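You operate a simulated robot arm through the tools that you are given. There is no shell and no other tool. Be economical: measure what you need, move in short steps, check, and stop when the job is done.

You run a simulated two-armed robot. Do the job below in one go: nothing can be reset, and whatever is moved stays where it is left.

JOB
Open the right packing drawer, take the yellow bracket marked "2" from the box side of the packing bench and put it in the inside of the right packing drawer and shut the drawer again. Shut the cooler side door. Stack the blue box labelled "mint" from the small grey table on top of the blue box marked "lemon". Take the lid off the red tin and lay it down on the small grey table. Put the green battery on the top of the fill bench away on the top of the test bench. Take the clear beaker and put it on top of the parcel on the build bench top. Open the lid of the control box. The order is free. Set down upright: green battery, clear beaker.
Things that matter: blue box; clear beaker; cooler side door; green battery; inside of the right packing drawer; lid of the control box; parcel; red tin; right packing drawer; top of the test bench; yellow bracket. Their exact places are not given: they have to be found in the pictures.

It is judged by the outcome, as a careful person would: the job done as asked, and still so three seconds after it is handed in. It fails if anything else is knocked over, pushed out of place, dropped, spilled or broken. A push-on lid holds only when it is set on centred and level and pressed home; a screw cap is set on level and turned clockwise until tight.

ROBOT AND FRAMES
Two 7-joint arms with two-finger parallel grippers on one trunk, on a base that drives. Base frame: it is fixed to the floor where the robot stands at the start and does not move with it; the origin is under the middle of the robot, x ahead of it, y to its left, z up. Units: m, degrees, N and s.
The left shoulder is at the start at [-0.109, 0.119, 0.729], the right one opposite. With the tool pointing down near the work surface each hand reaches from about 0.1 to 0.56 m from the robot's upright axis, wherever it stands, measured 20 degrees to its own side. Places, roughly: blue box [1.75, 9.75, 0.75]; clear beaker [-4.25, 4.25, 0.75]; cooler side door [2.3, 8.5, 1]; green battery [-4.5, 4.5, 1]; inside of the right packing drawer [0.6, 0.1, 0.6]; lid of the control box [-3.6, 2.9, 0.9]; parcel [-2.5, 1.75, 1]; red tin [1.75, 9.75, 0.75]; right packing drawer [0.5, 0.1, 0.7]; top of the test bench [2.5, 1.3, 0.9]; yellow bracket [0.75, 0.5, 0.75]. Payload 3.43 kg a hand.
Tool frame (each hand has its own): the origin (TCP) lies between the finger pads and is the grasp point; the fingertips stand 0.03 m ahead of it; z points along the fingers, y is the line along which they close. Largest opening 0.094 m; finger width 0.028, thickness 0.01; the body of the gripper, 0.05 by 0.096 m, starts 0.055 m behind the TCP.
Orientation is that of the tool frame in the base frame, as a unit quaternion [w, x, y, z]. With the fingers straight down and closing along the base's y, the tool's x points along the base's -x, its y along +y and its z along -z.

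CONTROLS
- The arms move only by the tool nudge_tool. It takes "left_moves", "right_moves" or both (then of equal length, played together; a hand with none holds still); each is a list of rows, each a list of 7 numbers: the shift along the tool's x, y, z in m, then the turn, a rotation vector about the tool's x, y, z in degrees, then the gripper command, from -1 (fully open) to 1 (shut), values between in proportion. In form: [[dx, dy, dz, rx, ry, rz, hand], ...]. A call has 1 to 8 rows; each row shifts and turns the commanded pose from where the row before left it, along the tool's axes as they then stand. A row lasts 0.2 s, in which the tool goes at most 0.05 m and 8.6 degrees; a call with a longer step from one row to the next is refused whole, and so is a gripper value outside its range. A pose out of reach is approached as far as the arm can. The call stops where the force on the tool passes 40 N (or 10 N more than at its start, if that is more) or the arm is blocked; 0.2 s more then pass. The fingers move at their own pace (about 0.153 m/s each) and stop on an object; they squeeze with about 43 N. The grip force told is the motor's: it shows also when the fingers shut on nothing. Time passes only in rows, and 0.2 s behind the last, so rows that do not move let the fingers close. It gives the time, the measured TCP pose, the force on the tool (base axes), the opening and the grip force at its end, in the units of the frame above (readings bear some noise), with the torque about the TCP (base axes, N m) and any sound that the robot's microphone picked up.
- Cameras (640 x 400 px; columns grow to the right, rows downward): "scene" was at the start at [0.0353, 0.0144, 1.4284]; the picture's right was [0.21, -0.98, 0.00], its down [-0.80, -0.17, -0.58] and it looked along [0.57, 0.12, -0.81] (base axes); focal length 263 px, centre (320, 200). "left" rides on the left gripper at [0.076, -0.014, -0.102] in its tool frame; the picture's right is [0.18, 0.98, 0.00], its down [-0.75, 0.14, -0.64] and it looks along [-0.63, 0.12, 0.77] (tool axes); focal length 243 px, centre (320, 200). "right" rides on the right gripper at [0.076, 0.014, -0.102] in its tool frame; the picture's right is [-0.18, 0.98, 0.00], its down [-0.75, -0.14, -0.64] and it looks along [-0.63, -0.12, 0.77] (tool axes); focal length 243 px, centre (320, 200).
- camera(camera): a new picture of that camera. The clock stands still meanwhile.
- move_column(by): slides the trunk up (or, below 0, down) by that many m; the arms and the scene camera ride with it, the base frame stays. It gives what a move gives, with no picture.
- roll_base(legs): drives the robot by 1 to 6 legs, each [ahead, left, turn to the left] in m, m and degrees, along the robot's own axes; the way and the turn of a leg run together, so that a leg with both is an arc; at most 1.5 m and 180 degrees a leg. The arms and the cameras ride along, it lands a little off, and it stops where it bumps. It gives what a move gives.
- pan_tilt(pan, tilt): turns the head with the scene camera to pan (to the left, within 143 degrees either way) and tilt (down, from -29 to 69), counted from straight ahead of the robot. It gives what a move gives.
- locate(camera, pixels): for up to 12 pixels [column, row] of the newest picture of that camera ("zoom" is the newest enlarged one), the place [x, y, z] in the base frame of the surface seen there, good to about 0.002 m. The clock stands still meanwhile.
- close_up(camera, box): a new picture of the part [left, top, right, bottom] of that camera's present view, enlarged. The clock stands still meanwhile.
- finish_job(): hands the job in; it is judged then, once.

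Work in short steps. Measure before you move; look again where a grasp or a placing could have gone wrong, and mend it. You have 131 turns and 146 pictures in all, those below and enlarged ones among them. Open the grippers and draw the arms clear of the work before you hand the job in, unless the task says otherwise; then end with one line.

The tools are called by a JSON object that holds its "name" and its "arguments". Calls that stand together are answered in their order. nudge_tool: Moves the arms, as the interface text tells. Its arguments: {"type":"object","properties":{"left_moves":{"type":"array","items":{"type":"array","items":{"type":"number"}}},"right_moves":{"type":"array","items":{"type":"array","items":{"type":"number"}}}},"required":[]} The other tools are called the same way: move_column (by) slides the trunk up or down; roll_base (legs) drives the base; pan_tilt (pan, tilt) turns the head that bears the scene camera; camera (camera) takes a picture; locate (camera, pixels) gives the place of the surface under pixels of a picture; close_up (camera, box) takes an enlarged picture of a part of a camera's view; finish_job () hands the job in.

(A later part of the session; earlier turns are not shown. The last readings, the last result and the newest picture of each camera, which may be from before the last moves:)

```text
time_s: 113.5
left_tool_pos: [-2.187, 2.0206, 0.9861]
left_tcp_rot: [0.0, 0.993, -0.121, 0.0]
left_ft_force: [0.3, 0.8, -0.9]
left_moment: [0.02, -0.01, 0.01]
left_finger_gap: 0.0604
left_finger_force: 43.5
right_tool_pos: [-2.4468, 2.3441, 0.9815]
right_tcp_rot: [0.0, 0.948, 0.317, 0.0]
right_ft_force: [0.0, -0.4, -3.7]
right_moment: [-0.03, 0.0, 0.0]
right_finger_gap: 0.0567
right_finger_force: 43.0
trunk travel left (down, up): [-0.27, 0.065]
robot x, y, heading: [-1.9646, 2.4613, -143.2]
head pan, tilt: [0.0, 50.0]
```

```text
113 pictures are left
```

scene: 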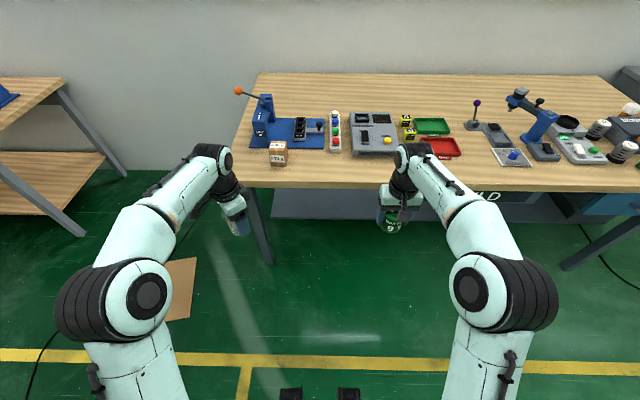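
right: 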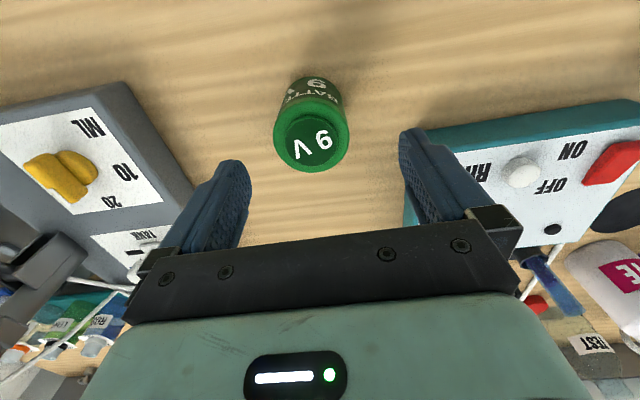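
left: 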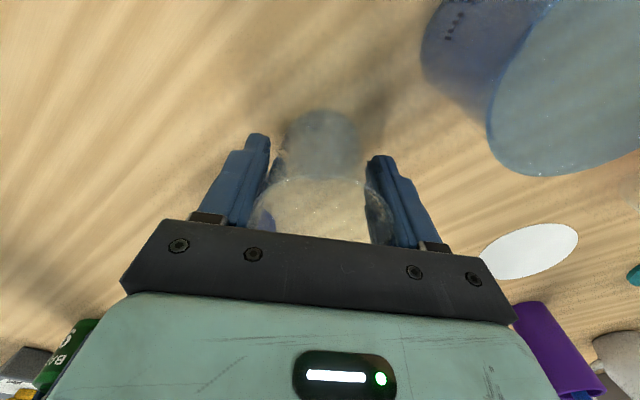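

Parcel at (279,150). I locate it, the cardboard, the bench edge and look at the controls on the bench.

{"name": "locate", "arguments": {"camera": "scene", "pixels": [[278, 145], [278, 157], [240, 187], [400, 187], [195, 260], [190, 315], [165, 262], [375, 130], [300, 128], [622, 190]]}}

{"name": "close_up", "arguments": {"camera": "scene", "box": [220, 70, 460, 220]}}

{"name": "close_up", "arguments": {"camera": "scene", "box": [440, 60, 640, 185]}}

```text
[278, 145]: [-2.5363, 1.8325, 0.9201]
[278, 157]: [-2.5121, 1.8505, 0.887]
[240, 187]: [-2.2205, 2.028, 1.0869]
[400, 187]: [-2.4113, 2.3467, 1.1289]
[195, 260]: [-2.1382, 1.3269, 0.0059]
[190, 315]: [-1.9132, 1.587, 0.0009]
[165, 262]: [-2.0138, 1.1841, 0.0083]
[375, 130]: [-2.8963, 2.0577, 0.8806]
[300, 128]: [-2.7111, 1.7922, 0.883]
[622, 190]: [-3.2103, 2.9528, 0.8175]
```

```text
2.67 times, centred on (340, 145) of scene
```

zoom: 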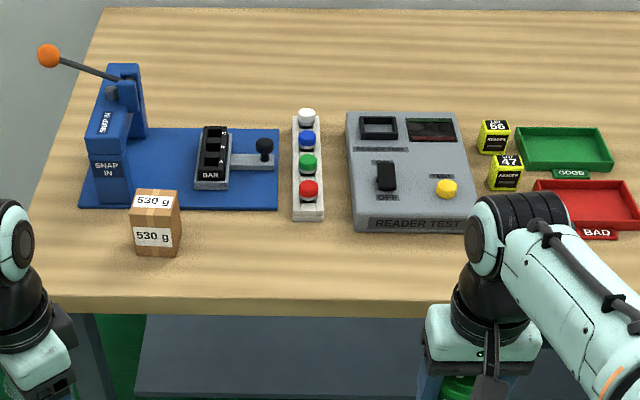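

```text
3.20 times, centred on (540, 122) of scene
```

zoom: 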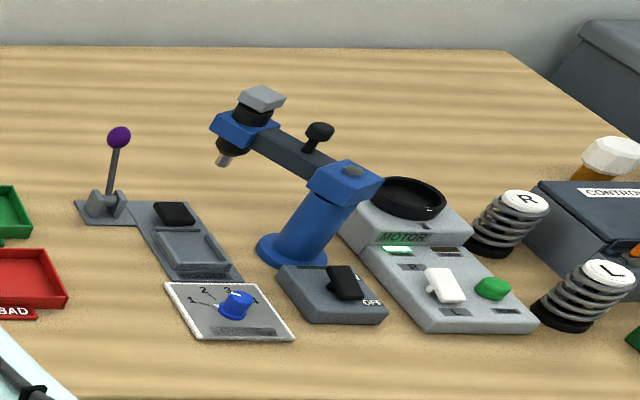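

Parcel top centre ≈(-2.54,1.83,0.92). I raise the left hand 0.05 m and drive closer.

{"name": "nudge_tool", "arguments": {"left_moves": [[0, 0, -0.025, 0, 0, 0, 1], [0, 0, -0.025, 0, 0, 0, 1]]}}

{"name": "roll_base", "arguments": {"legs": [[0.3, -0.05, -0.9]]}}

{"name": "close_up", "arguments": {"camera": "scene", "box": [140, 120, 380, 270]}}

{"name": "camera", "arguments": {"camera": "left"}}

```text
time_s: 114.1
left_tool_pos: [-2.1852, 2.02, 1.036]
left_tcp_rot: [0.0, 0.993, -0.122, -0.001]
left_ft_force: [-0.2, 0.5, -0.6]
left_moment: [0.02, 0.01, 0.0]
left_finger_gap: 0.0605
left_finger_force: 42.9
right_tool_pos: [-2.4465, 2.3452, 0.9818]
right_tcp_rot: [0.0, 0.948, 0.318, 0.001]
right_ft_force: [0.1, -0.1, -3.4]
right_moment: [0.0, 0.0, -0.01]
right_finger_gap: 0.0567
right_finger_force: 43.3
trunk travel left (down, up): [-0.27, 0.065]
robot x, y, heading: [-1.9618, 2.4616, -142.9]
head pan, tilt: [0.0, 50.0]
```

```text
time_s: 116.2
left_tool_pos: [-2.4635, 1.879, 1.0362]
left_tcp_rot: [0.001, 0.992, -0.128, -0.001]
left_ft_force: [0.6, -1.1, -0.3]
left_moment: [0.02, -0.02, -0.01]
left_finger_gap: 0.0605
left_finger_force: 42.9
right_tool_pos: [-2.7192, 2.2119, 0.9807]
right_tcp_rot: [0.0, 0.95, 0.312, 0.001]
right_ft_force: [0.0, -0.6, -3.9]
right_moment: [-0.03, -0.01, 0.01]
right_finger_gap: 0.057
right_finger_force: 42.6
trunk travel left (down, up): [-0.27, 0.065]
robot x, y, heading: [-2.2379, 2.3216, -143.9]
head pan, tilt: [0.0, 50.0]
```

```text
2.67 times, centred on (260, 195) of scene
```

zoom: 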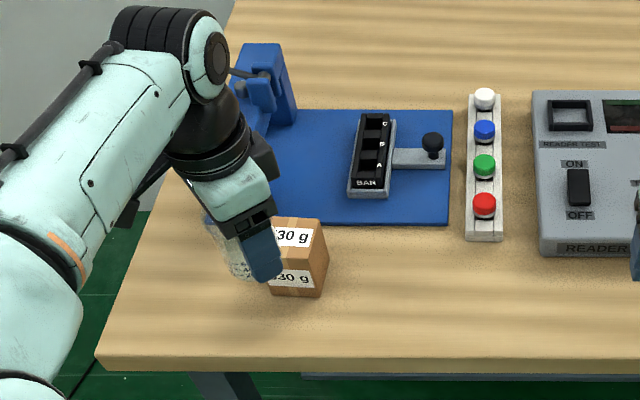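

```text
109 pictures are left
```

left: 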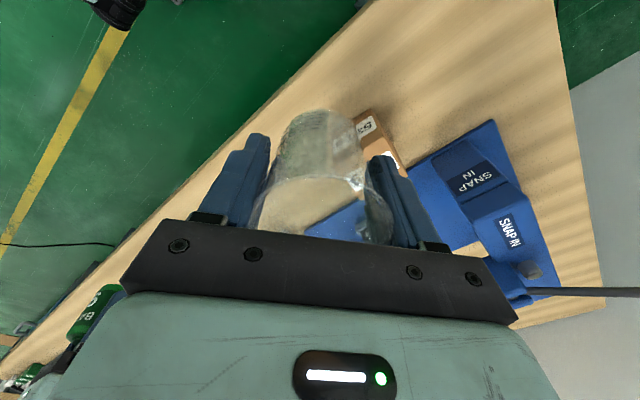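

{"name": "locate", "arguments": {"camera": "zoom", "pixels": [[300, 236], [316, 222], [309, 252], [285, 220], [322, 255], [262, 80], [245, 60]]}}

{"name": "locate", "arguments": {"camera": "left", "pixels": [[368, 112], [400, 165], [390, 158], [385, 130], [475, 205]]}}

{"name": "close_up", "arguments": {"camera": "left", "box": [280, 80, 440, 180]}}

```text
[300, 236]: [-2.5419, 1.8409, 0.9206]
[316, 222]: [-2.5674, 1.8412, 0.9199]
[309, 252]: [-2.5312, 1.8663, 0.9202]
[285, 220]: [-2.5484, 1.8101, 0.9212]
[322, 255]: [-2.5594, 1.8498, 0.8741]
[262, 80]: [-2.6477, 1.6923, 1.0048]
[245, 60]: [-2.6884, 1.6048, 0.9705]
```

```text
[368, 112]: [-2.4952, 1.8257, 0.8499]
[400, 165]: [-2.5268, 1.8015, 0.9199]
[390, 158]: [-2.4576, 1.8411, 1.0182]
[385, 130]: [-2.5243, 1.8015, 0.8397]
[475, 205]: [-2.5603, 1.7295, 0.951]
```

```text
4.00 times, centred on (360, 130) of left
```

zoom: 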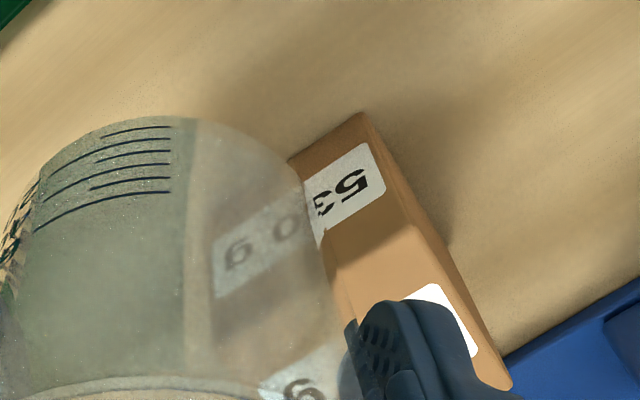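

Parcel's top centre works out to (-2.533,1.832,0.920). I carry the beaker over it and come partly down.

{"name": "nudge_tool", "arguments": {"left_moves": [[-0.0185, 0.021, 0, 0, 0, 0, 1], [-0.0185, 0.021, 0, 0, 0, 0, 1], [-0.0184, 0.0211, 0, 0, 0, 0, 1], [0, 0, 0.02, 0, 0, 0, 1], [0, 0, 0.02, 0, 0, 0, 1], [0, 0, 0, 0, 0, 0, 1]]}}

{"name": "close_up", "arguments": {"camera": "scene", "box": [180, 140, 340, 240]}}

{"name": "camera", "arguments": {"camera": "left"}}

{"name": "close_up", "arguments": {"camera": "right", "box": [400, 0, 640, 150]}}

```text
time_s: 117.6
left_tool_pos: [-2.5194, 1.8434, 0.991]
left_tcp_rot: [0.0, 0.992, -0.128, 0.0]
left_ft_force: [0.4, 0.3, 0.5]
left_moment: [0.03, 0.0, -0.01]
left_finger_gap: 0.0604
left_finger_force: 42.9
left hand out of reach, approached as far as the arm can: row 3
right_tool_pos: [-2.7194, 2.211, 0.9808]
right_tcp_rot: [0.0, 0.95, 0.311, 0.0]
right_ft_force: [0.7, -0.1, -4.0]
right_moment: [0.0, 0.03, 0.03]
right_finger_gap: 0.0568
right_finger_force: 42.8
trunk travel left (down, up): [-0.27, 0.065]
robot x, y, heading: [-2.2364, 2.3228, -143.6]
head pan, tilt: [0.0, 50.0]
```

```text
4.00 times, centred on (260, 190) of scene
```

zoom: 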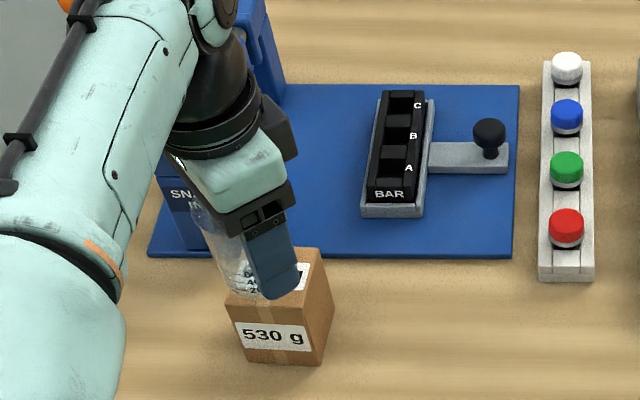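

```text
106 pictures are left
```

left: 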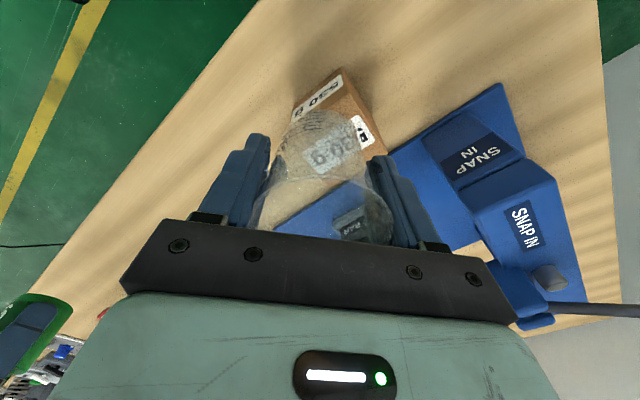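

```text
2.67 times, centred on (520, 75) of right
```

zoom: 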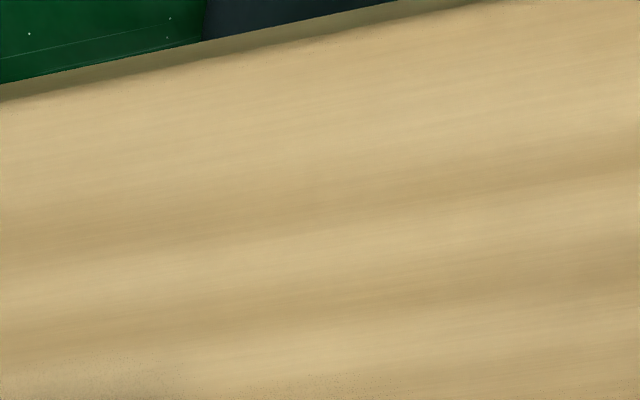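

{"name": "nudge_tool", "arguments": {"left_moves": [[-0.0103, 0.0145, 0, 0, 0, 0, 1], [0, 0, 0.012, 0, 0, 0, 1], [0, 0, 0, 0, 0, 0, 1]]}}

{"name": "close_up", "arguments": {"camera": "scene", "box": [180, 140, 340, 240]}}

{"name": "locate", "arguments": {"camera": "zoom", "pixels": [[308, 300], [316, 254], [305, 320], [250, 345], [238, 330], [318, 320], [296, 252]]}}

{"name": "close_up", "arguments": {"camera": "left", "box": [240, 60, 400, 160]}}

```text
time_s: 118.4
left_tool_pos: [-2.5334, 1.8338, 0.9782]
left_tcp_rot: [0.0, 0.992, -0.128, 0.0]
left_ft_force: [0.4, -0.2, -0.7]
left_moment: [0.01, 0.02, 0.0]
left_finger_gap: 0.0605
left_finger_force: 43.2
right_tool_pos: [-2.7196, 2.2105, 0.9802]
right_tcp_rot: [0.0, 0.95, 0.311, 0.0]
right_ft_force: [-0.5, 0.4, -2.8]
right_moment: [-0.02, -0.02, 0.01]
right_finger_gap: 0.0568
right_finger_force: 43.4
trunk travel left (down, up): [-0.27, 0.065]
robot x, y, heading: [-2.2334, 2.3237, -143.8]
head pan, tilt: [0.0, 50.0]
```

```text
4.00 times, centred on (260, 190) of scene
```

zoom: 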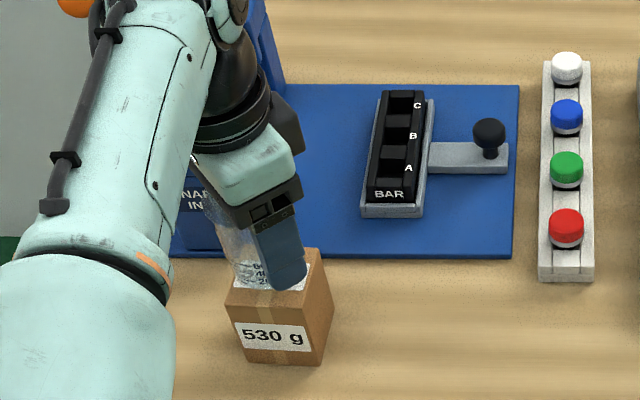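

```text
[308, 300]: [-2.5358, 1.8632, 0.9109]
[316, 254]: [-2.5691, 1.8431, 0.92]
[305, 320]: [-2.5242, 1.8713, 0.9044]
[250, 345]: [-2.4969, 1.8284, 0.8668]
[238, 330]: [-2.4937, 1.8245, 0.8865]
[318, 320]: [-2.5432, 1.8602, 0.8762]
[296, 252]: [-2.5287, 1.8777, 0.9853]
```

```text
4.00 times, centred on (320, 110) of left
```

zoom: 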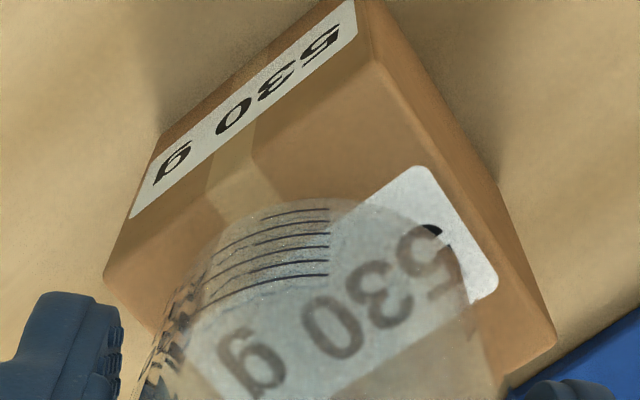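

Alignment looks right: the beaker base sits over the middle of the parcel top. I lower to contact and release.

{"name": "nudge_tool", "arguments": {"left_moves": [[0, 0, 0.007, 0, 0, 0, 1], [0, 0, 0.005, 0, 0, 0, 1], [0, 0, 0.002, 0, 0, 0, 1]]}}

{"name": "close_up", "arguments": {"camera": "left", "box": [240, 60, 400, 160]}}

```text
time_s: 119.2
left_tool_pos: [-2.5332, 1.8338, 0.9659]
left_tcp_rot: [0.0, 0.992, -0.128, 0.0]
left_ft_force: [-0.6, 0.5, -0.3]
left_moment: [0.03, 0.0, 0.01]
left_finger_gap: 0.0604
left_finger_force: 42.8
right_tool_pos: [-2.7194, 2.2103, 0.9795]
right_tcp_rot: [0.0, 0.95, 0.311, 0.0]
right_ft_force: [-0.3, -0.4, -3.6]
right_moment: [0.0, -0.03, -0.03]
right_finger_gap: 0.0568
right_finger_force: 43.2
trunk travel left (down, up): [-0.27, 0.065]
robot x, y, heading: [-2.237, 2.3219, -143.9]
head pan, tilt: [0.0, 50.0]
```

```text
4.00 times, centred on (320, 110) of left
```

zoom: 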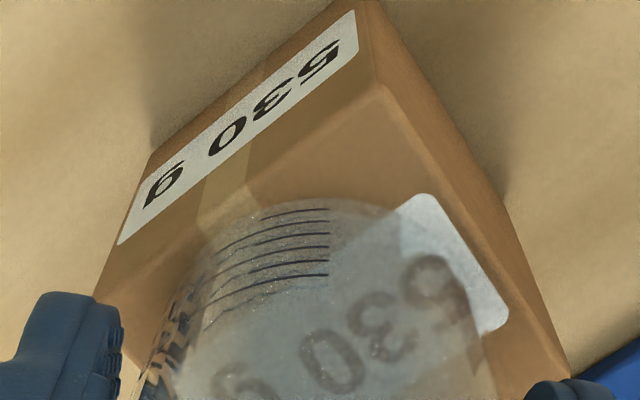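

{"name": "nudge_tool", "arguments": {"left_moves": [[0, 0, 0.0015, 0, 0, 0, 1], [0, 0, 0.001, 0, 0, 0, 1]]}}

```text
time_s: 119.8
left_tool_pos: [-2.533, 1.8323, 0.9652]
left_tcp_rot: [0.0, 0.992, -0.128, 0.0]
left_ft_force: [0.0, -0.1, -0.1]
left_moment: [0.01, 0.04, 0.01]
left_finger_gap: 0.0603
left_finger_force: 43.5
right_tool_pos: [-2.7202, 2.2108, 0.9809]
right_tcp_rot: [0.0, 0.95, 0.311, 0.0]
right_ft_force: [-0.2, -0.7, -3.5]
right_moment: [0.03, 0.02, 0.03]
right_finger_gap: 0.0567
right_finger_force: 42.6
trunk travel left (down, up): [-0.27, 0.065]
robot x, y, heading: [-2.2353, 2.3212, -143.7]
head pan, tilt: [0.0, 50.0]
```

{"name": "nudge_tool", "arguments": {"left_moves": [[0, 0, 0.0015, 0, 0, 0, 1], [0, 0, 0.001, 0, 0, 0, 1], [0, 0, 0, 0, 0, 0, 1]]}}

{"name": "close_up", "arguments": {"camera": "scene", "box": [220, 170, 300, 220]}}

```text
time_s: 120.6
left_tool_pos: [-2.532, 1.8324, 0.9623]
left_tcp_rot: [0.001, 0.992, -0.128, -0.001]
left_ft_force: [-1.2, -1.0, 11.7]
left_moment: [0.21, 0.0, 0.06]
left_finger_gap: 0.0605
left_finger_force: 42.8
right_tool_pos: [-2.72, 2.2102, 0.9822]
right_tcp_rot: [0.0, 0.95, 0.312, 0.0]
right_ft_force: [0.6, -0.8, -3.5]
right_moment: [0.01, 0.02, -0.01]
right_finger_gap: 0.0569
right_finger_force: 43.0
trunk travel left (down, up): [-0.27, 0.065]
robot x, y, heading: [-2.2409, 2.3205, -143.7]
head pan, tilt: [0.0, 50.0]
```

```text
8.00 times, centred on (260, 195) of scene
```

zoom: 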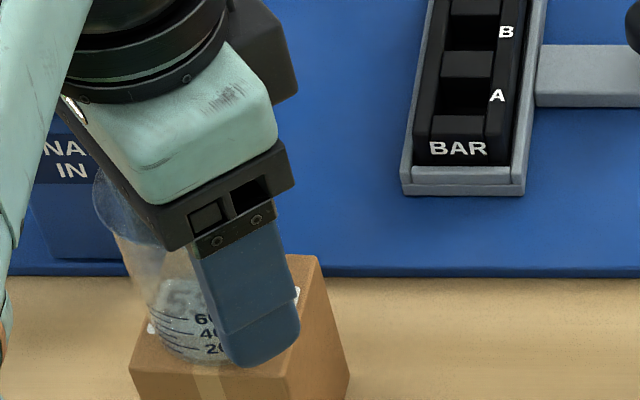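

Contact made (about 12 N). I release and rise straight up.

{"name": "nudge_tool", "arguments": {"left_moves": [[0, 0, -0.001, 0, 0, 0, -0.4], [0, 0, 0, 0, 0, 0, -0.7], [0, 0, 0, 0, 0, 0, -1], [0, 0, -0.02, 0, 0, 0, -1], [0, 0, -0.03, 0, 0, 0, -1], [0, 0, -0.03, 0, 0, 0, -1], [0, 0, -0.03, 0, 0, 0, -1]]}}

{"name": "close_up", "arguments": {"camera": "scene", "box": [180, 140, 340, 240]}}

{"name": "camera", "arguments": {"camera": "left"}}

```text
time_s: 122.2
left_tool_pos: [-2.504, 1.8549, 1.0647]
left_tcp_rot: [-0.002, 0.992, -0.128, 0.0]
left_ft_force: [0.1, 0.1, -0.9]
left_moment: [0.05, 0.01, 0.0]
left_finger_gap: 0.0942
left_finger_force: 0.1
left hand out of reach, approached as far as the arm can: row 5, 6, 7
right_tool_pos: [-2.7195, 2.2102, 0.982]
right_tcp_rot: [0.0, 0.95, 0.312, 0.0]
right_ft_force: [0.1, -0.7, -4.8]
right_moment: [0.0, 0.01, 0.02]
right_finger_gap: 0.057
right_finger_force: 43.2
trunk travel left (down, up): [-0.27, 0.065]
robot x, y, heading: [-2.2383, 2.3199, -143.7]
head pan, tilt: [0.0, 50.0]
```

```text
4.00 times, centred on (260, 190) of scene
```

zoom: 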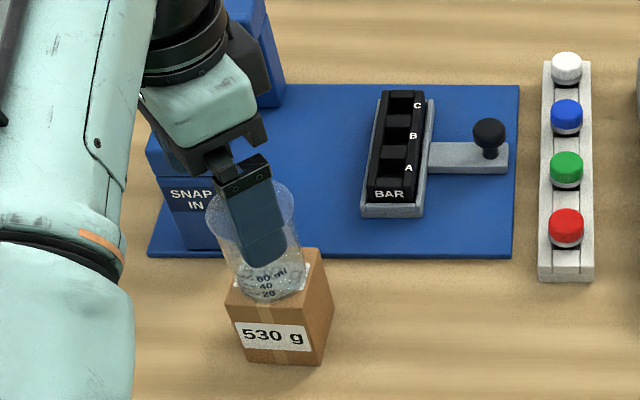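

```text
99 pictures are left
```

left: 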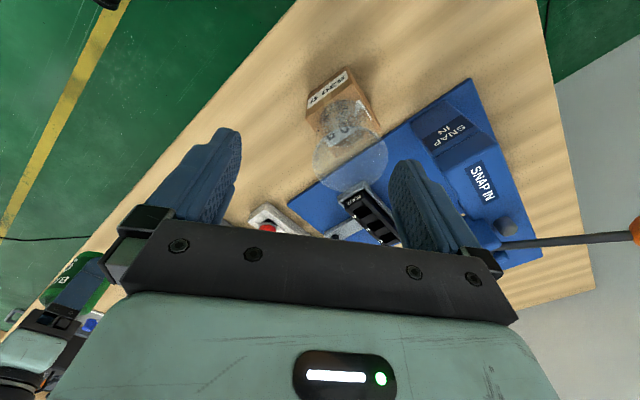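

Beaker stands on the parcel. I back off and move along to the control box at the left end of the bench, then look at it.

{"name": "roll_base", "arguments": {"legs": [[-0.25, 0, 0], [0, -1.4, 0]]}}

{"name": "camera", "arguments": {"camera": "scene"}}

{"name": "close_up", "arguments": {"camera": "scene", "box": [220, 80, 420, 205]}}

```text
time_s: 135.9
left_tool_pos: [-3.1259, 3.1176, 1.0647]
left_tcp_rot: [0.0, 0.992, -0.128, -0.001]
left_ft_force: [0.0, 0.1, -0.5]
left_moment: [0.01, 0.0, -0.02]
left_finger_gap: 0.0941
left_finger_force: 0.1
right_tool_pos: [-3.3402, 3.4744, 0.9814]
right_tcp_rot: [-0.001, 0.95, 0.311, 0.0]
right_ft_force: [0.1, -0.4, -3.7]
right_moment: [-0.03, -0.02, 0.0]
right_finger_gap: 0.057
right_finger_force: 42.9
trunk travel left (down, up): [-0.27, 0.065]
robot x, y, heading: [-2.8589, 3.5872, -143.8]
head pan, tilt: [0.0, 50.0]
```

```text
98 pictures are left
```

scene: 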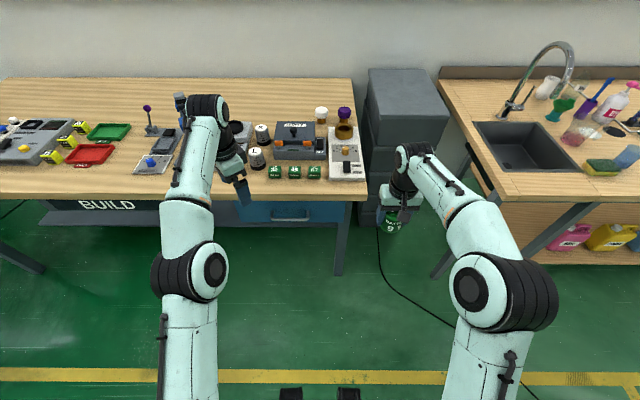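

```text
3.20 times, centred on (320, 142) of scene
```

zoom: 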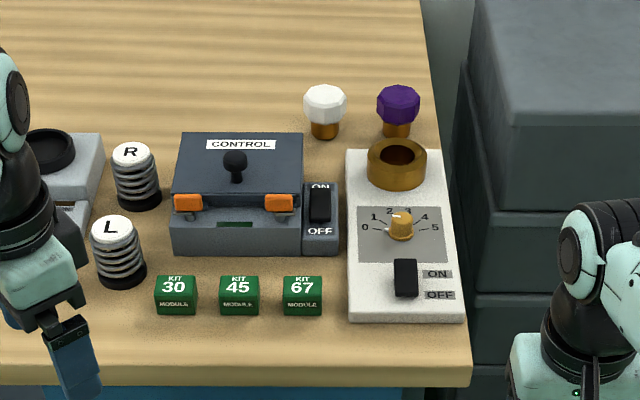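

The control box has a lid with a black knob and two orange latches. I zoom tightly and measure.

{"name": "close_up", "arguments": {"camera": "scene", "box": [264, 112, 344, 162]}}

{"name": "locate", "arguments": {"camera": "zoom", "pixels": [[234, 115], [190, 200], [410, 200], [190, 235], [410, 230], [100, 95], [400, 90], [250, 150], [300, 250], [80, 230], [450, 200], [300, 175]]}}

```text
8.00 times, centred on (304, 137) of scene
```

zoom: 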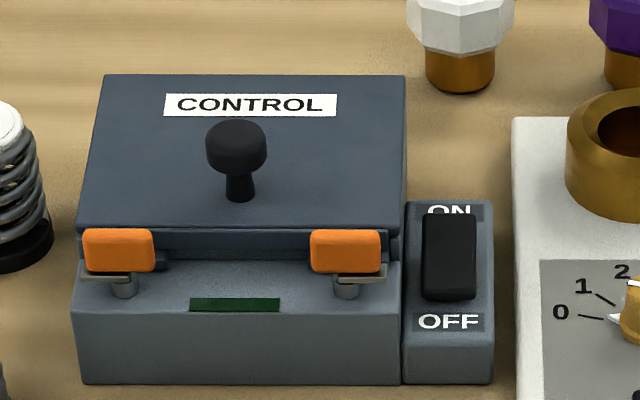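

```text
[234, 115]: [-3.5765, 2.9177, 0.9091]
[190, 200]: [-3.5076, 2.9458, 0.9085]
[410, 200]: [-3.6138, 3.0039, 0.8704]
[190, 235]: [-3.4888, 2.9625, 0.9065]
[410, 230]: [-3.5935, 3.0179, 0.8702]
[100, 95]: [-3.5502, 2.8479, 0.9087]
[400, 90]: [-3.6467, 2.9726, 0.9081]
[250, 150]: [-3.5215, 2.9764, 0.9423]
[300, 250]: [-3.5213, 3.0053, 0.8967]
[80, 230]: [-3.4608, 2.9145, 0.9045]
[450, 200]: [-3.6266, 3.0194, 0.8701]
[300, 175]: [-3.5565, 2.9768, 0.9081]
```

{"name": "locate", "arguments": {"camera": "zoom", "pixels": [[118, 240], [118, 262], [345, 240], [345, 262], [122, 285], [345, 290], [235, 305], [240, 340], [235, 190], [75, 330]]}}

{"name": "nudge_tool", "arguments": {"left_moves": [[0, 0, 0, 0, 0, -8.5, -1], [0, 0, 0, 0, 0, -8.5, -1], [0, 0, 0, 0, 0, -8.5, -1], [0, 0, 0, 0, 0, -8.5, -1], [0, 0, 0, 0, 0, -8.5, -1], [0, 0, 0, 0, 0, -8.5, -1], [0.04, 0, 0, 0, 0, 0, -1], [0.04, 0, 0, 0, 0, 0, -1]], "right_moves": [[0.03, 0, -0.02, 0, 0, 0, 1], [0.03, 0, -0.02, 0, 0, 0, 1], [0.03, 0, -0.02, 0, 0, 0, 1], [0.03, 0, -0.02, 0, 0, 0, 1], [0.03, 0, -0.02, 0, 0, 0, 1], [0.02, 0, 0, 0, 0, 0, 1], [0, 0, 0, 0, 0, 0, 1], [0, 0, 0, 0, 0, 0, 1]]}}

{"name": "roll_base", "arguments": {"legs": [[0.35, -0.04, 0]]}}

{"name": "camera", "arguments": {"camera": "left"}}

{"name": "camera", "arguments": {"camera": "scene"}}

```text
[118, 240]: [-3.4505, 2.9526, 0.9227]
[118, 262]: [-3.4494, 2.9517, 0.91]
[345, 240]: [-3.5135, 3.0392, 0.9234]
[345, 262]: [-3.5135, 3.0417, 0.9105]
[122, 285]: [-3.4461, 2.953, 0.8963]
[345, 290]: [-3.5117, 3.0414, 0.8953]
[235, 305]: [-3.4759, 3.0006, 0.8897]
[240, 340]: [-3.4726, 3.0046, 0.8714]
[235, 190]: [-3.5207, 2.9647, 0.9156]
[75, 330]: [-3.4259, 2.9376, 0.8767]
```

```text
time_s: 137.8
left_tool_pos: [-3.0587, 3.1647, 1.0667]
left_tcp_rot: [0.001, 0.95, 0.312, -0.002]
left_ft_force: [-0.4, -0.6, -0.6]
left_moment: [-0.01, -0.01, -0.03]
left_finger_gap: 0.0939
left_finger_force: 0.0
right_tool_pos: [-3.2038, 3.5759, 1.0813]
right_tcp_rot: [0.0, 0.95, 0.311, -0.001]
right_ft_force: [-0.5, 0.4, -3.2]
right_moment: [0.01, 0.03, 0.0]
right_finger_gap: 0.0568
right_finger_force: 43.1
trunk travel left (down, up): [-0.27, 0.065]
robot x, y, heading: [-2.86, 3.5842, -143.8]
head pan, tilt: [0.0, 50.0]
```

```text
time_s: 140.1
left_tool_pos: [-3.3709, 2.9868, 1.0658]
left_tcp_rot: [0.001, 0.951, 0.31, 0.0]
left_ft_force: [-0.3, -0.3, 0.4]
left_moment: [0.0, -0.01, 0.03]
left_finger_gap: 0.0942
left_finger_force: 0.0
right_tool_pos: [-3.5125, 3.4001, 1.0809]
right_tcp_rot: [0.0, 0.95, 0.311, 0.0]
right_ft_force: [-0.8, -0.2, -4.4]
right_moment: [0.03, -0.03, 0.03]
right_finger_gap: 0.0566
right_finger_force: 42.6
trunk travel left (down, up): [-0.27, 0.065]
robot x, y, heading: [-3.1635, 3.412, -143.9]
head pan, tilt: [0.0, 50.0]
```

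```text
95 pictures are left
```

left: 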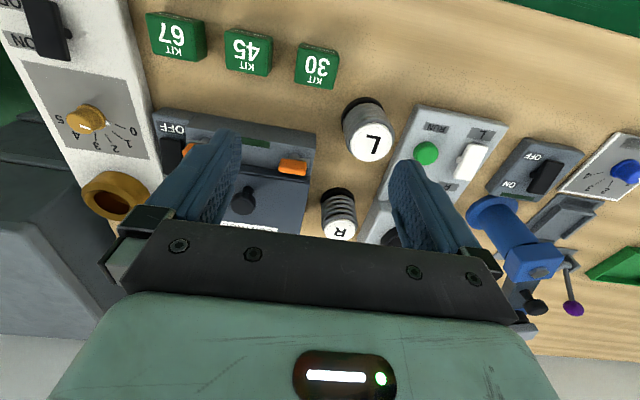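

```text
94 pictures are left
```

scene: 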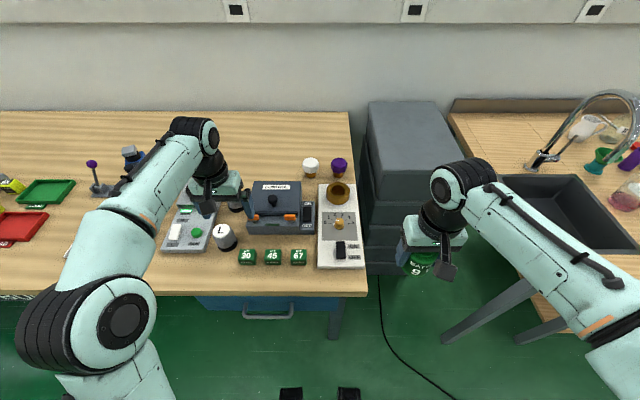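

{"name": "close_up", "arguments": {"camera": "scene", "box": [240, 178, 320, 228]}}

{"name": "close_up", "arguments": {"camera": "left", "box": [230, 110, 342, 180]}}

```text
8.00 times, centred on (280, 203) of scene
```

zoom: 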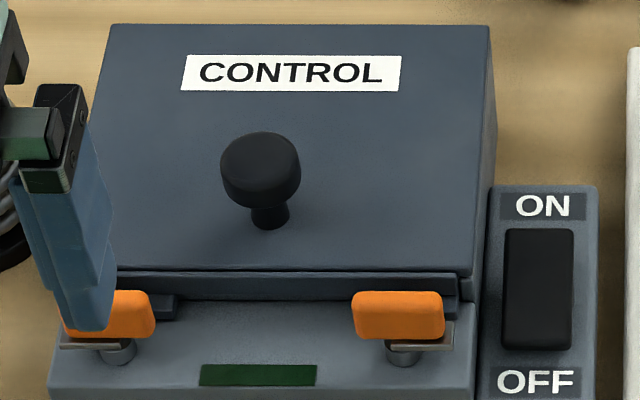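

```text
5.71 times, centred on (286, 145) of left
```

zoom: 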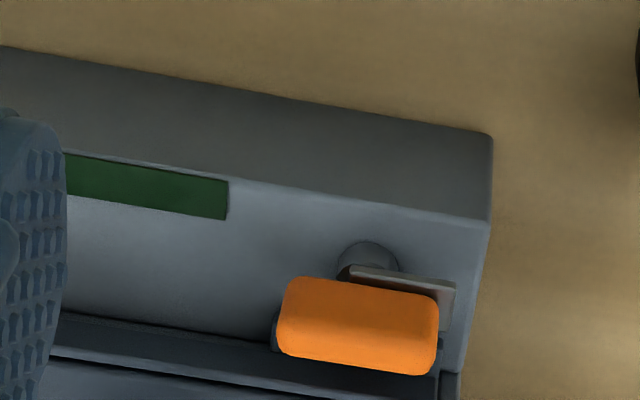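

Latches look like small swivel/flip tabs. I bring the left wrist camera lower in front of the box for a better view.

{"name": "locate", "arguments": {"camera": "scene", "pixels": [[247, 253], [272, 253], [298, 253], [222, 230], [340, 245], [337, 190], [395, 110]]}}

{"name": "nudge_tool", "arguments": {"left_moves": [[0.035, -0.036, 0, 0, 0, 0, -1], [0.035, -0.036, 0, 0, 0, 0, -1], [0, 0, 0.038, 0, 0, 0, -1], [0, 0, 0.038, 0, 0, 0, -1], [0, 0, 0.03, 0, 0, 0, -1]]}}

{"name": "camera", "arguments": {"camera": "left"}}

{"name": "close_up", "arguments": {"camera": "left", "box": [200, 0, 440, 150]}}

```text
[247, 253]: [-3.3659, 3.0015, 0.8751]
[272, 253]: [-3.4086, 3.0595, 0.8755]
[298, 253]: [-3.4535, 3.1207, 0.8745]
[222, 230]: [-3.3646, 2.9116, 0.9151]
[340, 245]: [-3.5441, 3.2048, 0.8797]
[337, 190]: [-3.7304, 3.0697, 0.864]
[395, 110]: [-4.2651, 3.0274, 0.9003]
```

```text
refused: row 1 steps farther than a row can; nothing moved
```

```text
91 pictures are left
```

left: 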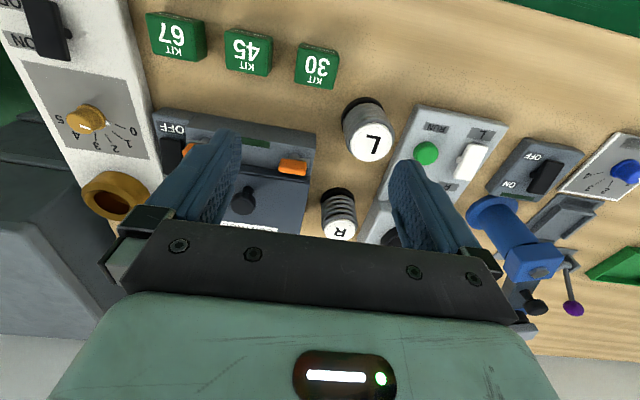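

```text
2.67 times, centred on (320, 75) of left
```

zoom: 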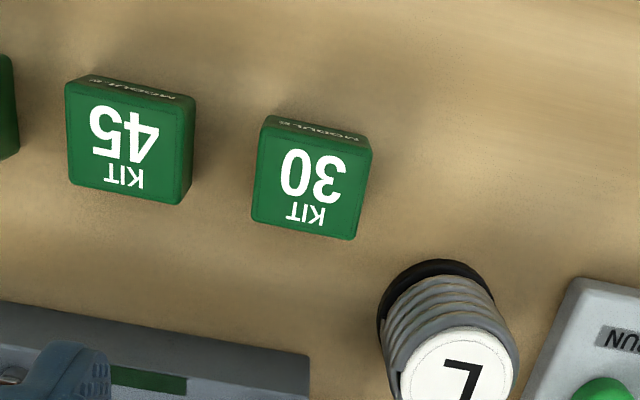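

Row step was too big (limit 0.05). I resend with smaller rows and tilt the hand 40° so its camera looks at the latches nearly level.

{"name": "nudge_tool", "arguments": {"left_moves": [[0.0233, -0.024, 0, 0, 0, 0, -1], [0.0233, -0.024, 0, 0, 0, 0, -1], [0.0233, -0.024, 0, 0, 0, 0, -1], [0, 0, 0.035, 0, 0, 0, -1], [0, 0, 0.035, 0, 0, 0, -1], [0, 0, 0.035, 0, 0, 0, -1], [0, 0, 0, 0, -8, 0, -1], [0, 0, 0, 0, -8, 0, -1]]}}

{"name": "nudge_tool", "arguments": {"left_moves": [[0, 0, 0, 0, -8, 0, -1], [0, 0, 0, 0, -8, 0, -1], [0, 0, 0, 0, -8, 0, -1]]}}

{"name": "camera", "arguments": {"camera": "left"}}

```text
time_s: 141.8
left_tool_pos: [-3.3562, 3.0859, 0.9601]
left_tcp_rot: [0.042, 0.941, 0.307, -0.134]
left_ft_force: [-0.5, 0.3, 0.5]
left_moment: [0.02, -0.03, 0.0]
left_finger_gap: 0.0942
left_finger_force: 0.1
right_tool_pos: [-3.5125, 3.4004, 1.0807]
right_tcp_rot: [0.001, 0.951, 0.31, 0.0]
right_ft_force: [-0.1, -0.6, -3.4]
right_moment: [0.0, 0.01, 0.01]
right_finger_gap: 0.057
right_finger_force: 43.9
trunk travel left (down, up): [-0.27, 0.065]
robot x, y, heading: [-3.1668, 3.4039, -143.7]
head pan, tilt: [0.0, 50.0]
```

```text
time_s: 142.7
left_tool_pos: [-3.3578, 3.0867, 0.9617]
left_tcp_rot: [0.105, 0.893, 0.292, -0.326]
left_ft_force: [-0.1, -0.8, 0.0]
left_moment: [0.01, 0.02, 0.04]
left_finger_gap: 0.0941
left_finger_force: 0.0
right_tool_pos: [-3.5115, 3.3989, 1.082]
right_tcp_rot: [-0.001, 0.95, 0.311, 0.0]
right_ft_force: [0.1, 0.2, -3.8]
right_moment: [0.01, 0.02, 0.01]
right_finger_gap: 0.0567
right_finger_force: 43.0
trunk travel left (down, up): [-0.27, 0.065]
robot x, y, heading: [-3.1666, 3.4096, -144.1]
head pan, tilt: [0.0, 50.0]
```

```text
89 pictures are left
```

left: 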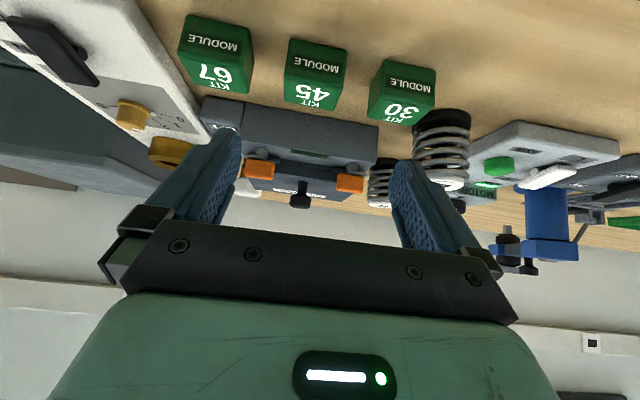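

{"name": "close_up", "arguments": {"camera": "left", "box": [230, 130, 390, 230]}}

```text
4.00 times, centred on (310, 180) of left
```

zoom: 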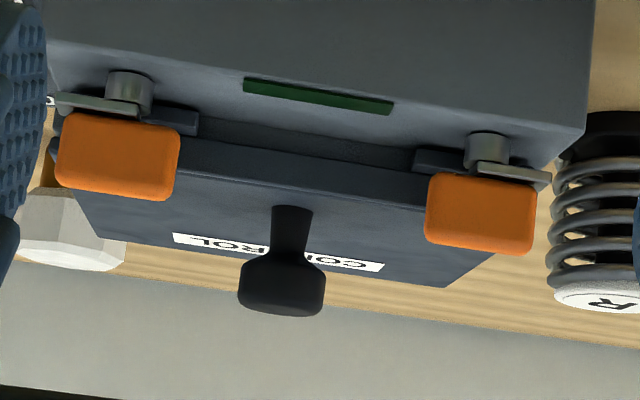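

The latches are plates on vertical posts, and seem to point outward; I test whether the lid is free by the knob. Knob axis ≈ n -1.11, t 4.47. I bring the tilted left hand forward astride the knob.

{"name": "nudge_tool", "arguments": {"left_moves": [[-0.0319, 0, 0.0267, 0, 0, 0, -0.4], [-0.0319, 0, 0.0267, 0, 0, 0, -0.4], [-0.0319, 0, 0.0267, 0, 0, 0, -0.4], [-0.0319, 0, 0.0267, 0, 0, 0, -0.4], [0, 0, 0, 0, 0, 0, -0.4]]}}

{"name": "camera", "arguments": {"camera": "left"}}

{"name": "close_up", "arguments": {"camera": "scene", "box": [220, 160, 340, 235]}}

```text
time_s: 143.8
left_tool_pos: [-3.4907, 2.9862, 0.9623]
left_tcp_rot: [0.107, 0.893, 0.293, -0.325]
left_ft_force: [-0.1, -0.2, 0.3]
left_moment: [0.02, -0.02, 0.0]
left_finger_gap: 0.0659
left_finger_force: 0.2
right_tool_pos: [-3.5115, 3.3983, 1.0806]
right_tcp_rot: [0.0, 0.951, 0.31, 0.001]
right_ft_force: [0.7, -0.1, -3.5]
right_moment: [0.0, 0.0, -0.01]
right_finger_gap: 0.0569
right_finger_force: 43.0
trunk travel left (down, up): [-0.27, 0.065]
robot x, y, heading: [-3.1659, 3.4076, -143.9]
head pan, tilt: [0.0, 50.0]
```

```text
87 pictures are left
```

left: 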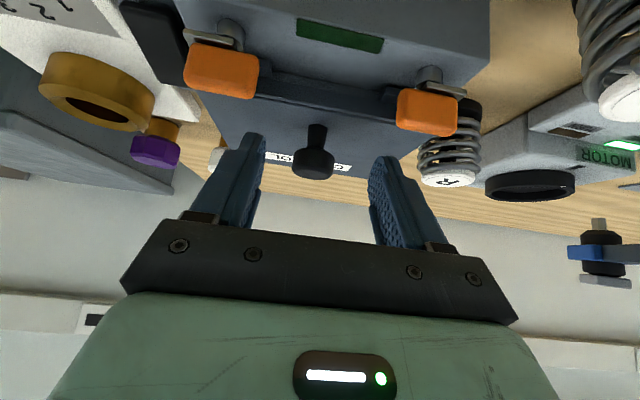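

```text
5.33 times, centred on (280, 198) of scene
```

zoom: 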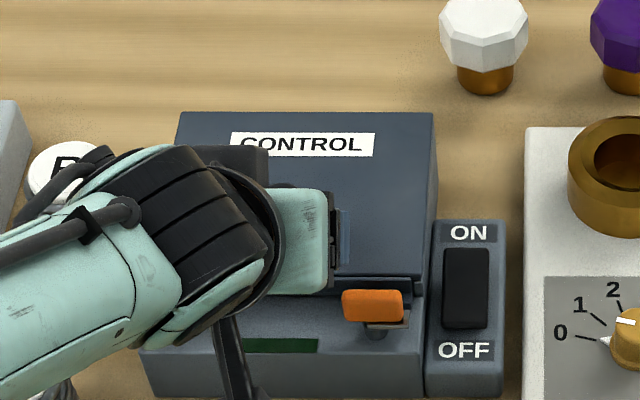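

{"name": "locate", "arguments": {"camera": "left", "pixels": [[313, 160], [298, 160], [330, 160], [313, 135], [314, 172], [220, 60], [425, 105]]}}

```text
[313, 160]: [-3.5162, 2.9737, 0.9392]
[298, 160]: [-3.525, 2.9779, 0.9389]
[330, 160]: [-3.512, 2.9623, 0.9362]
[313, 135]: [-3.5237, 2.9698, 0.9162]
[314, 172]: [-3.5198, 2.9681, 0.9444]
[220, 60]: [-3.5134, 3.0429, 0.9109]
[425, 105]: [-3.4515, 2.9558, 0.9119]
```

{"name": "nudge_tool", "arguments": {"left_moves": [[-0.0299, -0.004, 0.0251, 0, 0, 0, -0.4], [0.0103, 0, 0.0123, 0, 0, 0, -0.4], [0, 0, 0, 0, 0, 0, 1], [0, 0, 0, 0, 0, 0, 1], [0, 0, 0, 0, 0, 0, 1]]}}

{"name": "camera", "arguments": {"camera": "left"}}

```text
time_s: 145.1
left_tool_pos: [-3.525, 2.9648, 0.9458]
left_tcp_rot: [0.107, 0.893, 0.293, -0.324]
left_ft_force: [4.4, -6.6, 1.3]
left_moment: [-0.22, -0.11, 0.14]
left_finger_gap: 0.0291
left_finger_force: 45.4
right_tool_pos: [-3.5119, 3.3975, 1.082]
right_tcp_rot: [0.0, 0.951, 0.311, 0.0]
right_ft_force: [0.1, 1.0, -4.1]
right_moment: [0.02, 0.01, 0.0]
right_finger_gap: 0.0567
right_finger_force: 43.4
trunk travel left (down, up): [-0.27, 0.065]
robot x, y, heading: [-3.1663, 3.4059, -143.5]
head pan, tilt: [0.0, 50.0]
```

```text
85 pictures are left
```

left: 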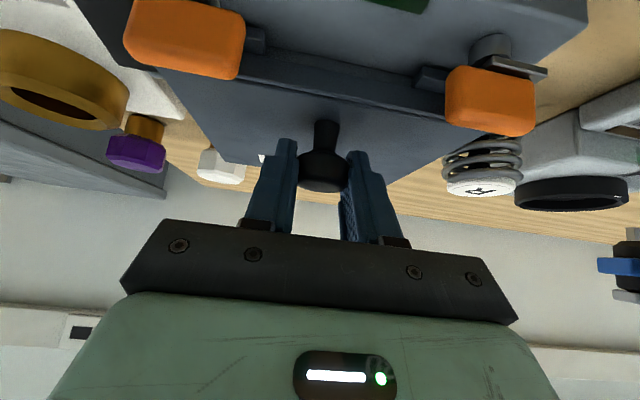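

Knob is gripped. I try lifting just 9 mm and watch the force.

{"name": "nudge_tool", "arguments": {"left_moves": [[-0.0019, 0, -0.0023, 0, 0, 0, 1], [-0.0019, 0, -0.0023, 0, 0, 0, 1], [-0.0019, 0, -0.0023, 0, 0, 0, 1]]}}

{"name": "close_up", "arguments": {"camera": "left", "box": [100, 0, 580, 300]}}

```text
time_s: 145.8
left_tool_pos: [-3.527, 2.9642, 0.9506]
left_tcp_rot: [0.107, 0.893, 0.294, -0.323]
left_ft_force: [-3.9, -18.4, -17.3]
left_moment: [0.49, -0.93, -0.02]
left_finger_gap: 0.0292
left_finger_force: 45.0
right_tool_pos: [-3.5156, 3.3953, 1.0808]
right_tcp_rot: [-0.001, 0.95, 0.311, 0.002]
right_ft_force: [0.2, -0.8, -4.0]
right_moment: [0.0, 0.02, -0.02]
right_finger_gap: 0.0569
right_finger_force: 42.9
trunk travel left (down, up): [-0.27, 0.065]
robot x, y, heading: [-3.164, 3.4036, -144.0]
head pan, tilt: [0.0, 50.0]
```

```text
1.33 times, centred on (340, 150) of left
```

zoom: 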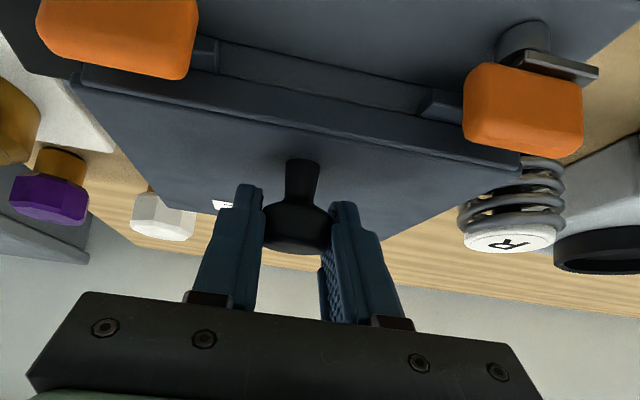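

Lifting meets ~17 N, so the latches hold the lid. I let go, rise, straighten the hand, and look at the latches from straight above.

{"name": "nudge_tool", "arguments": {"left_moves": [[0.0032, 0, 0.0038, 0, 0, 0, 1], [0, 0, 0, 0, 0, 0, -0.3], [0, 0, 0, 0, 0, 0, -0.3], [-0.0193, 0, -0.023, 0, 0, 0, -0.3], [-0.0193, 0, -0.023, 0, 0, 0, -0.3], [0, 0, 0, 0, 8.5, 0, -1], [0, 0, 0, 0, 8.5, 0, -1], [0, 0, 0, 0, 8.5, 0, -1]]}}

{"name": "nudge_tool", "arguments": {"left_moves": [[0.03, 0, 0, 0, 8.5, 0, -1], [0, 0, 0, 0, 6, 0, -1]]}}

{"name": "close_up", "arguments": {"camera": "left", "box": [160, 0, 480, 200]}}

```text
time_s: 147.7
left_tool_pos: [-3.5252, 2.9676, 1.009]
left_tcp_rot: [0.038, 0.944, 0.307, -0.12]
left_ft_force: [-0.4, -0.7, 0.1]
left_moment: [-0.03, 0.01, -0.01]
left_finger_gap: 0.0941
left_finger_force: 0.1
right_tool_pos: [-3.513, 3.3989, 1.0812]
right_tcp_rot: [-0.001, 0.951, 0.31, 0.0]
right_ft_force: [0.3, -0.1, -4.0]
right_moment: [-0.03, -0.04, -0.02]
right_finger_gap: 0.0568
right_finger_force: 43.7
trunk travel left (down, up): [-0.27, 0.065]
robot x, y, heading: [-3.1681, 3.4089, -144.1]
head pan, tilt: [0.0, 50.0]
```

```text
time_s: 148.2
left_tool_pos: [-3.5027, 2.9856, 0.9999]
left_tcp_rot: [-0.001, 0.95, 0.311, 0.001]
left_ft_force: [-0.5, -0.7, 0.2]
left_moment: [0.01, 0.0, 0.0]
left_finger_gap: 0.094
left_finger_force: 0.0
right_tool_pos: [-3.514, 3.3985, 1.0815]
right_tcp_rot: [0.0, 0.951, 0.31, 0.001]
right_ft_force: [0.0, 0.8, -3.7]
right_moment: [0.0, 0.01, -0.02]
right_finger_gap: 0.0567
right_finger_force: 43.1
trunk travel left (down, up): [-0.27, 0.065]
robot x, y, heading: [-3.1666, 3.4056, -144.0]
head pan, tilt: [0.0, 50.0]
```

```text
2.00 times, centred on (320, 100) of left
```

zoom: 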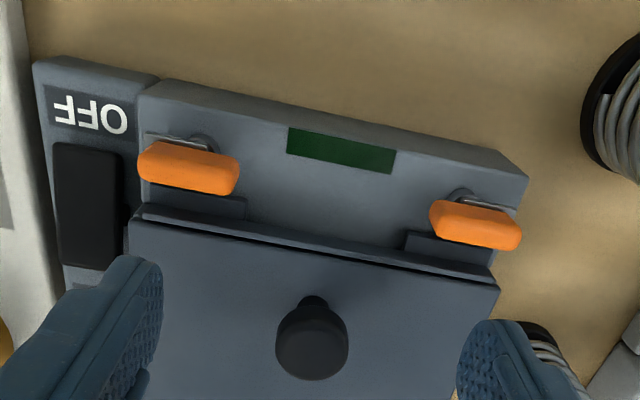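

From above, the orange blocks sit over catch tabs projecting from the lid, with post/hinge in front: they should flip toward me. I move 0.045 m closer, left 0.08, to hook behind the left one.

{"name": "roll_base", "arguments": {"legs": [[0.045, 0.08, 0]]}}

{"name": "camera", "arguments": {"camera": "left"}}

{"name": "locate", "arguments": {"camera": "left", "pixels": [[320, 60], [300, 60], [345, 62], [320, 50], [320, 70]]}}

```text
time_s: 149.6
left_tool_pos: [-3.4887, 2.8927, 1.0028]
left_tcp_rot: [-0.002, 0.951, 0.31, -0.001]
left_ft_force: [0.5, 1.0, 0.2]
left_moment: [-0.01, 0.01, 0.01]
left_finger_gap: 0.0942
left_finger_force: 0.3
right_tool_pos: [-3.5008, 3.3058, 1.0823]
right_tcp_rot: [0.0, 0.951, 0.31, 0.0]
right_ft_force: [-0.3, -1.1, -2.9]
right_moment: [0.0, -0.04, 0.0]
right_finger_gap: 0.0564
right_finger_force: 42.9
trunk travel left (down, up): [-0.27, 0.065]
robot x, y, heading: [-3.1536, 3.3186, -144.0]
head pan, tilt: [0.0, 50.0]
```

```text
82 pictures are left
```

left: 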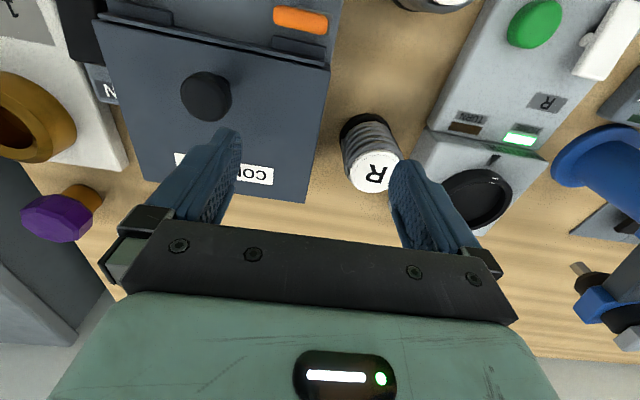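

```text
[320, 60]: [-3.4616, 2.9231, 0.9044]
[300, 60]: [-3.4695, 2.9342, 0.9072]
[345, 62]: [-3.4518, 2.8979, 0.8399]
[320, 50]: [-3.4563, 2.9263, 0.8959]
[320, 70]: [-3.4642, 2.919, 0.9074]
```

{"name": "close_up", "arguments": {"camera": "left", "box": [220, 0, 380, 100]}}

{"name": "locate", "arguments": {"camera": "zoom", "pixels": [[320, 45], [320, 75], [320, 120], [320, 150], [320, 195], [320, 230], [320, 260], [250, 75], [420, 95], [400, 210], [320, 170], [330, 125]]}}

```text
4.00 times, centred on (300, 50) of left
```

zoom: 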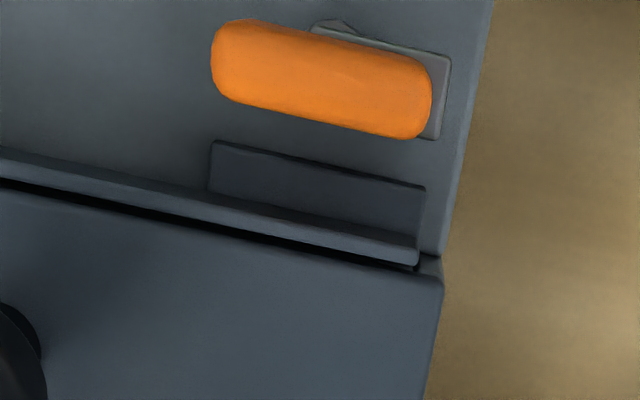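

```text
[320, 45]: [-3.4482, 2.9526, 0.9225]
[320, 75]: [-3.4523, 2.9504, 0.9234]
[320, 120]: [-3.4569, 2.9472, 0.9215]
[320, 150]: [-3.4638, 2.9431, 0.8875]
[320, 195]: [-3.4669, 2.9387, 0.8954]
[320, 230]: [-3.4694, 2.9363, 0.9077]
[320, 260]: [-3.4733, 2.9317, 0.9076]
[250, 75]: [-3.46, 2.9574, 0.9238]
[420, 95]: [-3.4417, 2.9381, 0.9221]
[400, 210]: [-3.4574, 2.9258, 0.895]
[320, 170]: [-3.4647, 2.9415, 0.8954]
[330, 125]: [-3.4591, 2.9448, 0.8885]
```

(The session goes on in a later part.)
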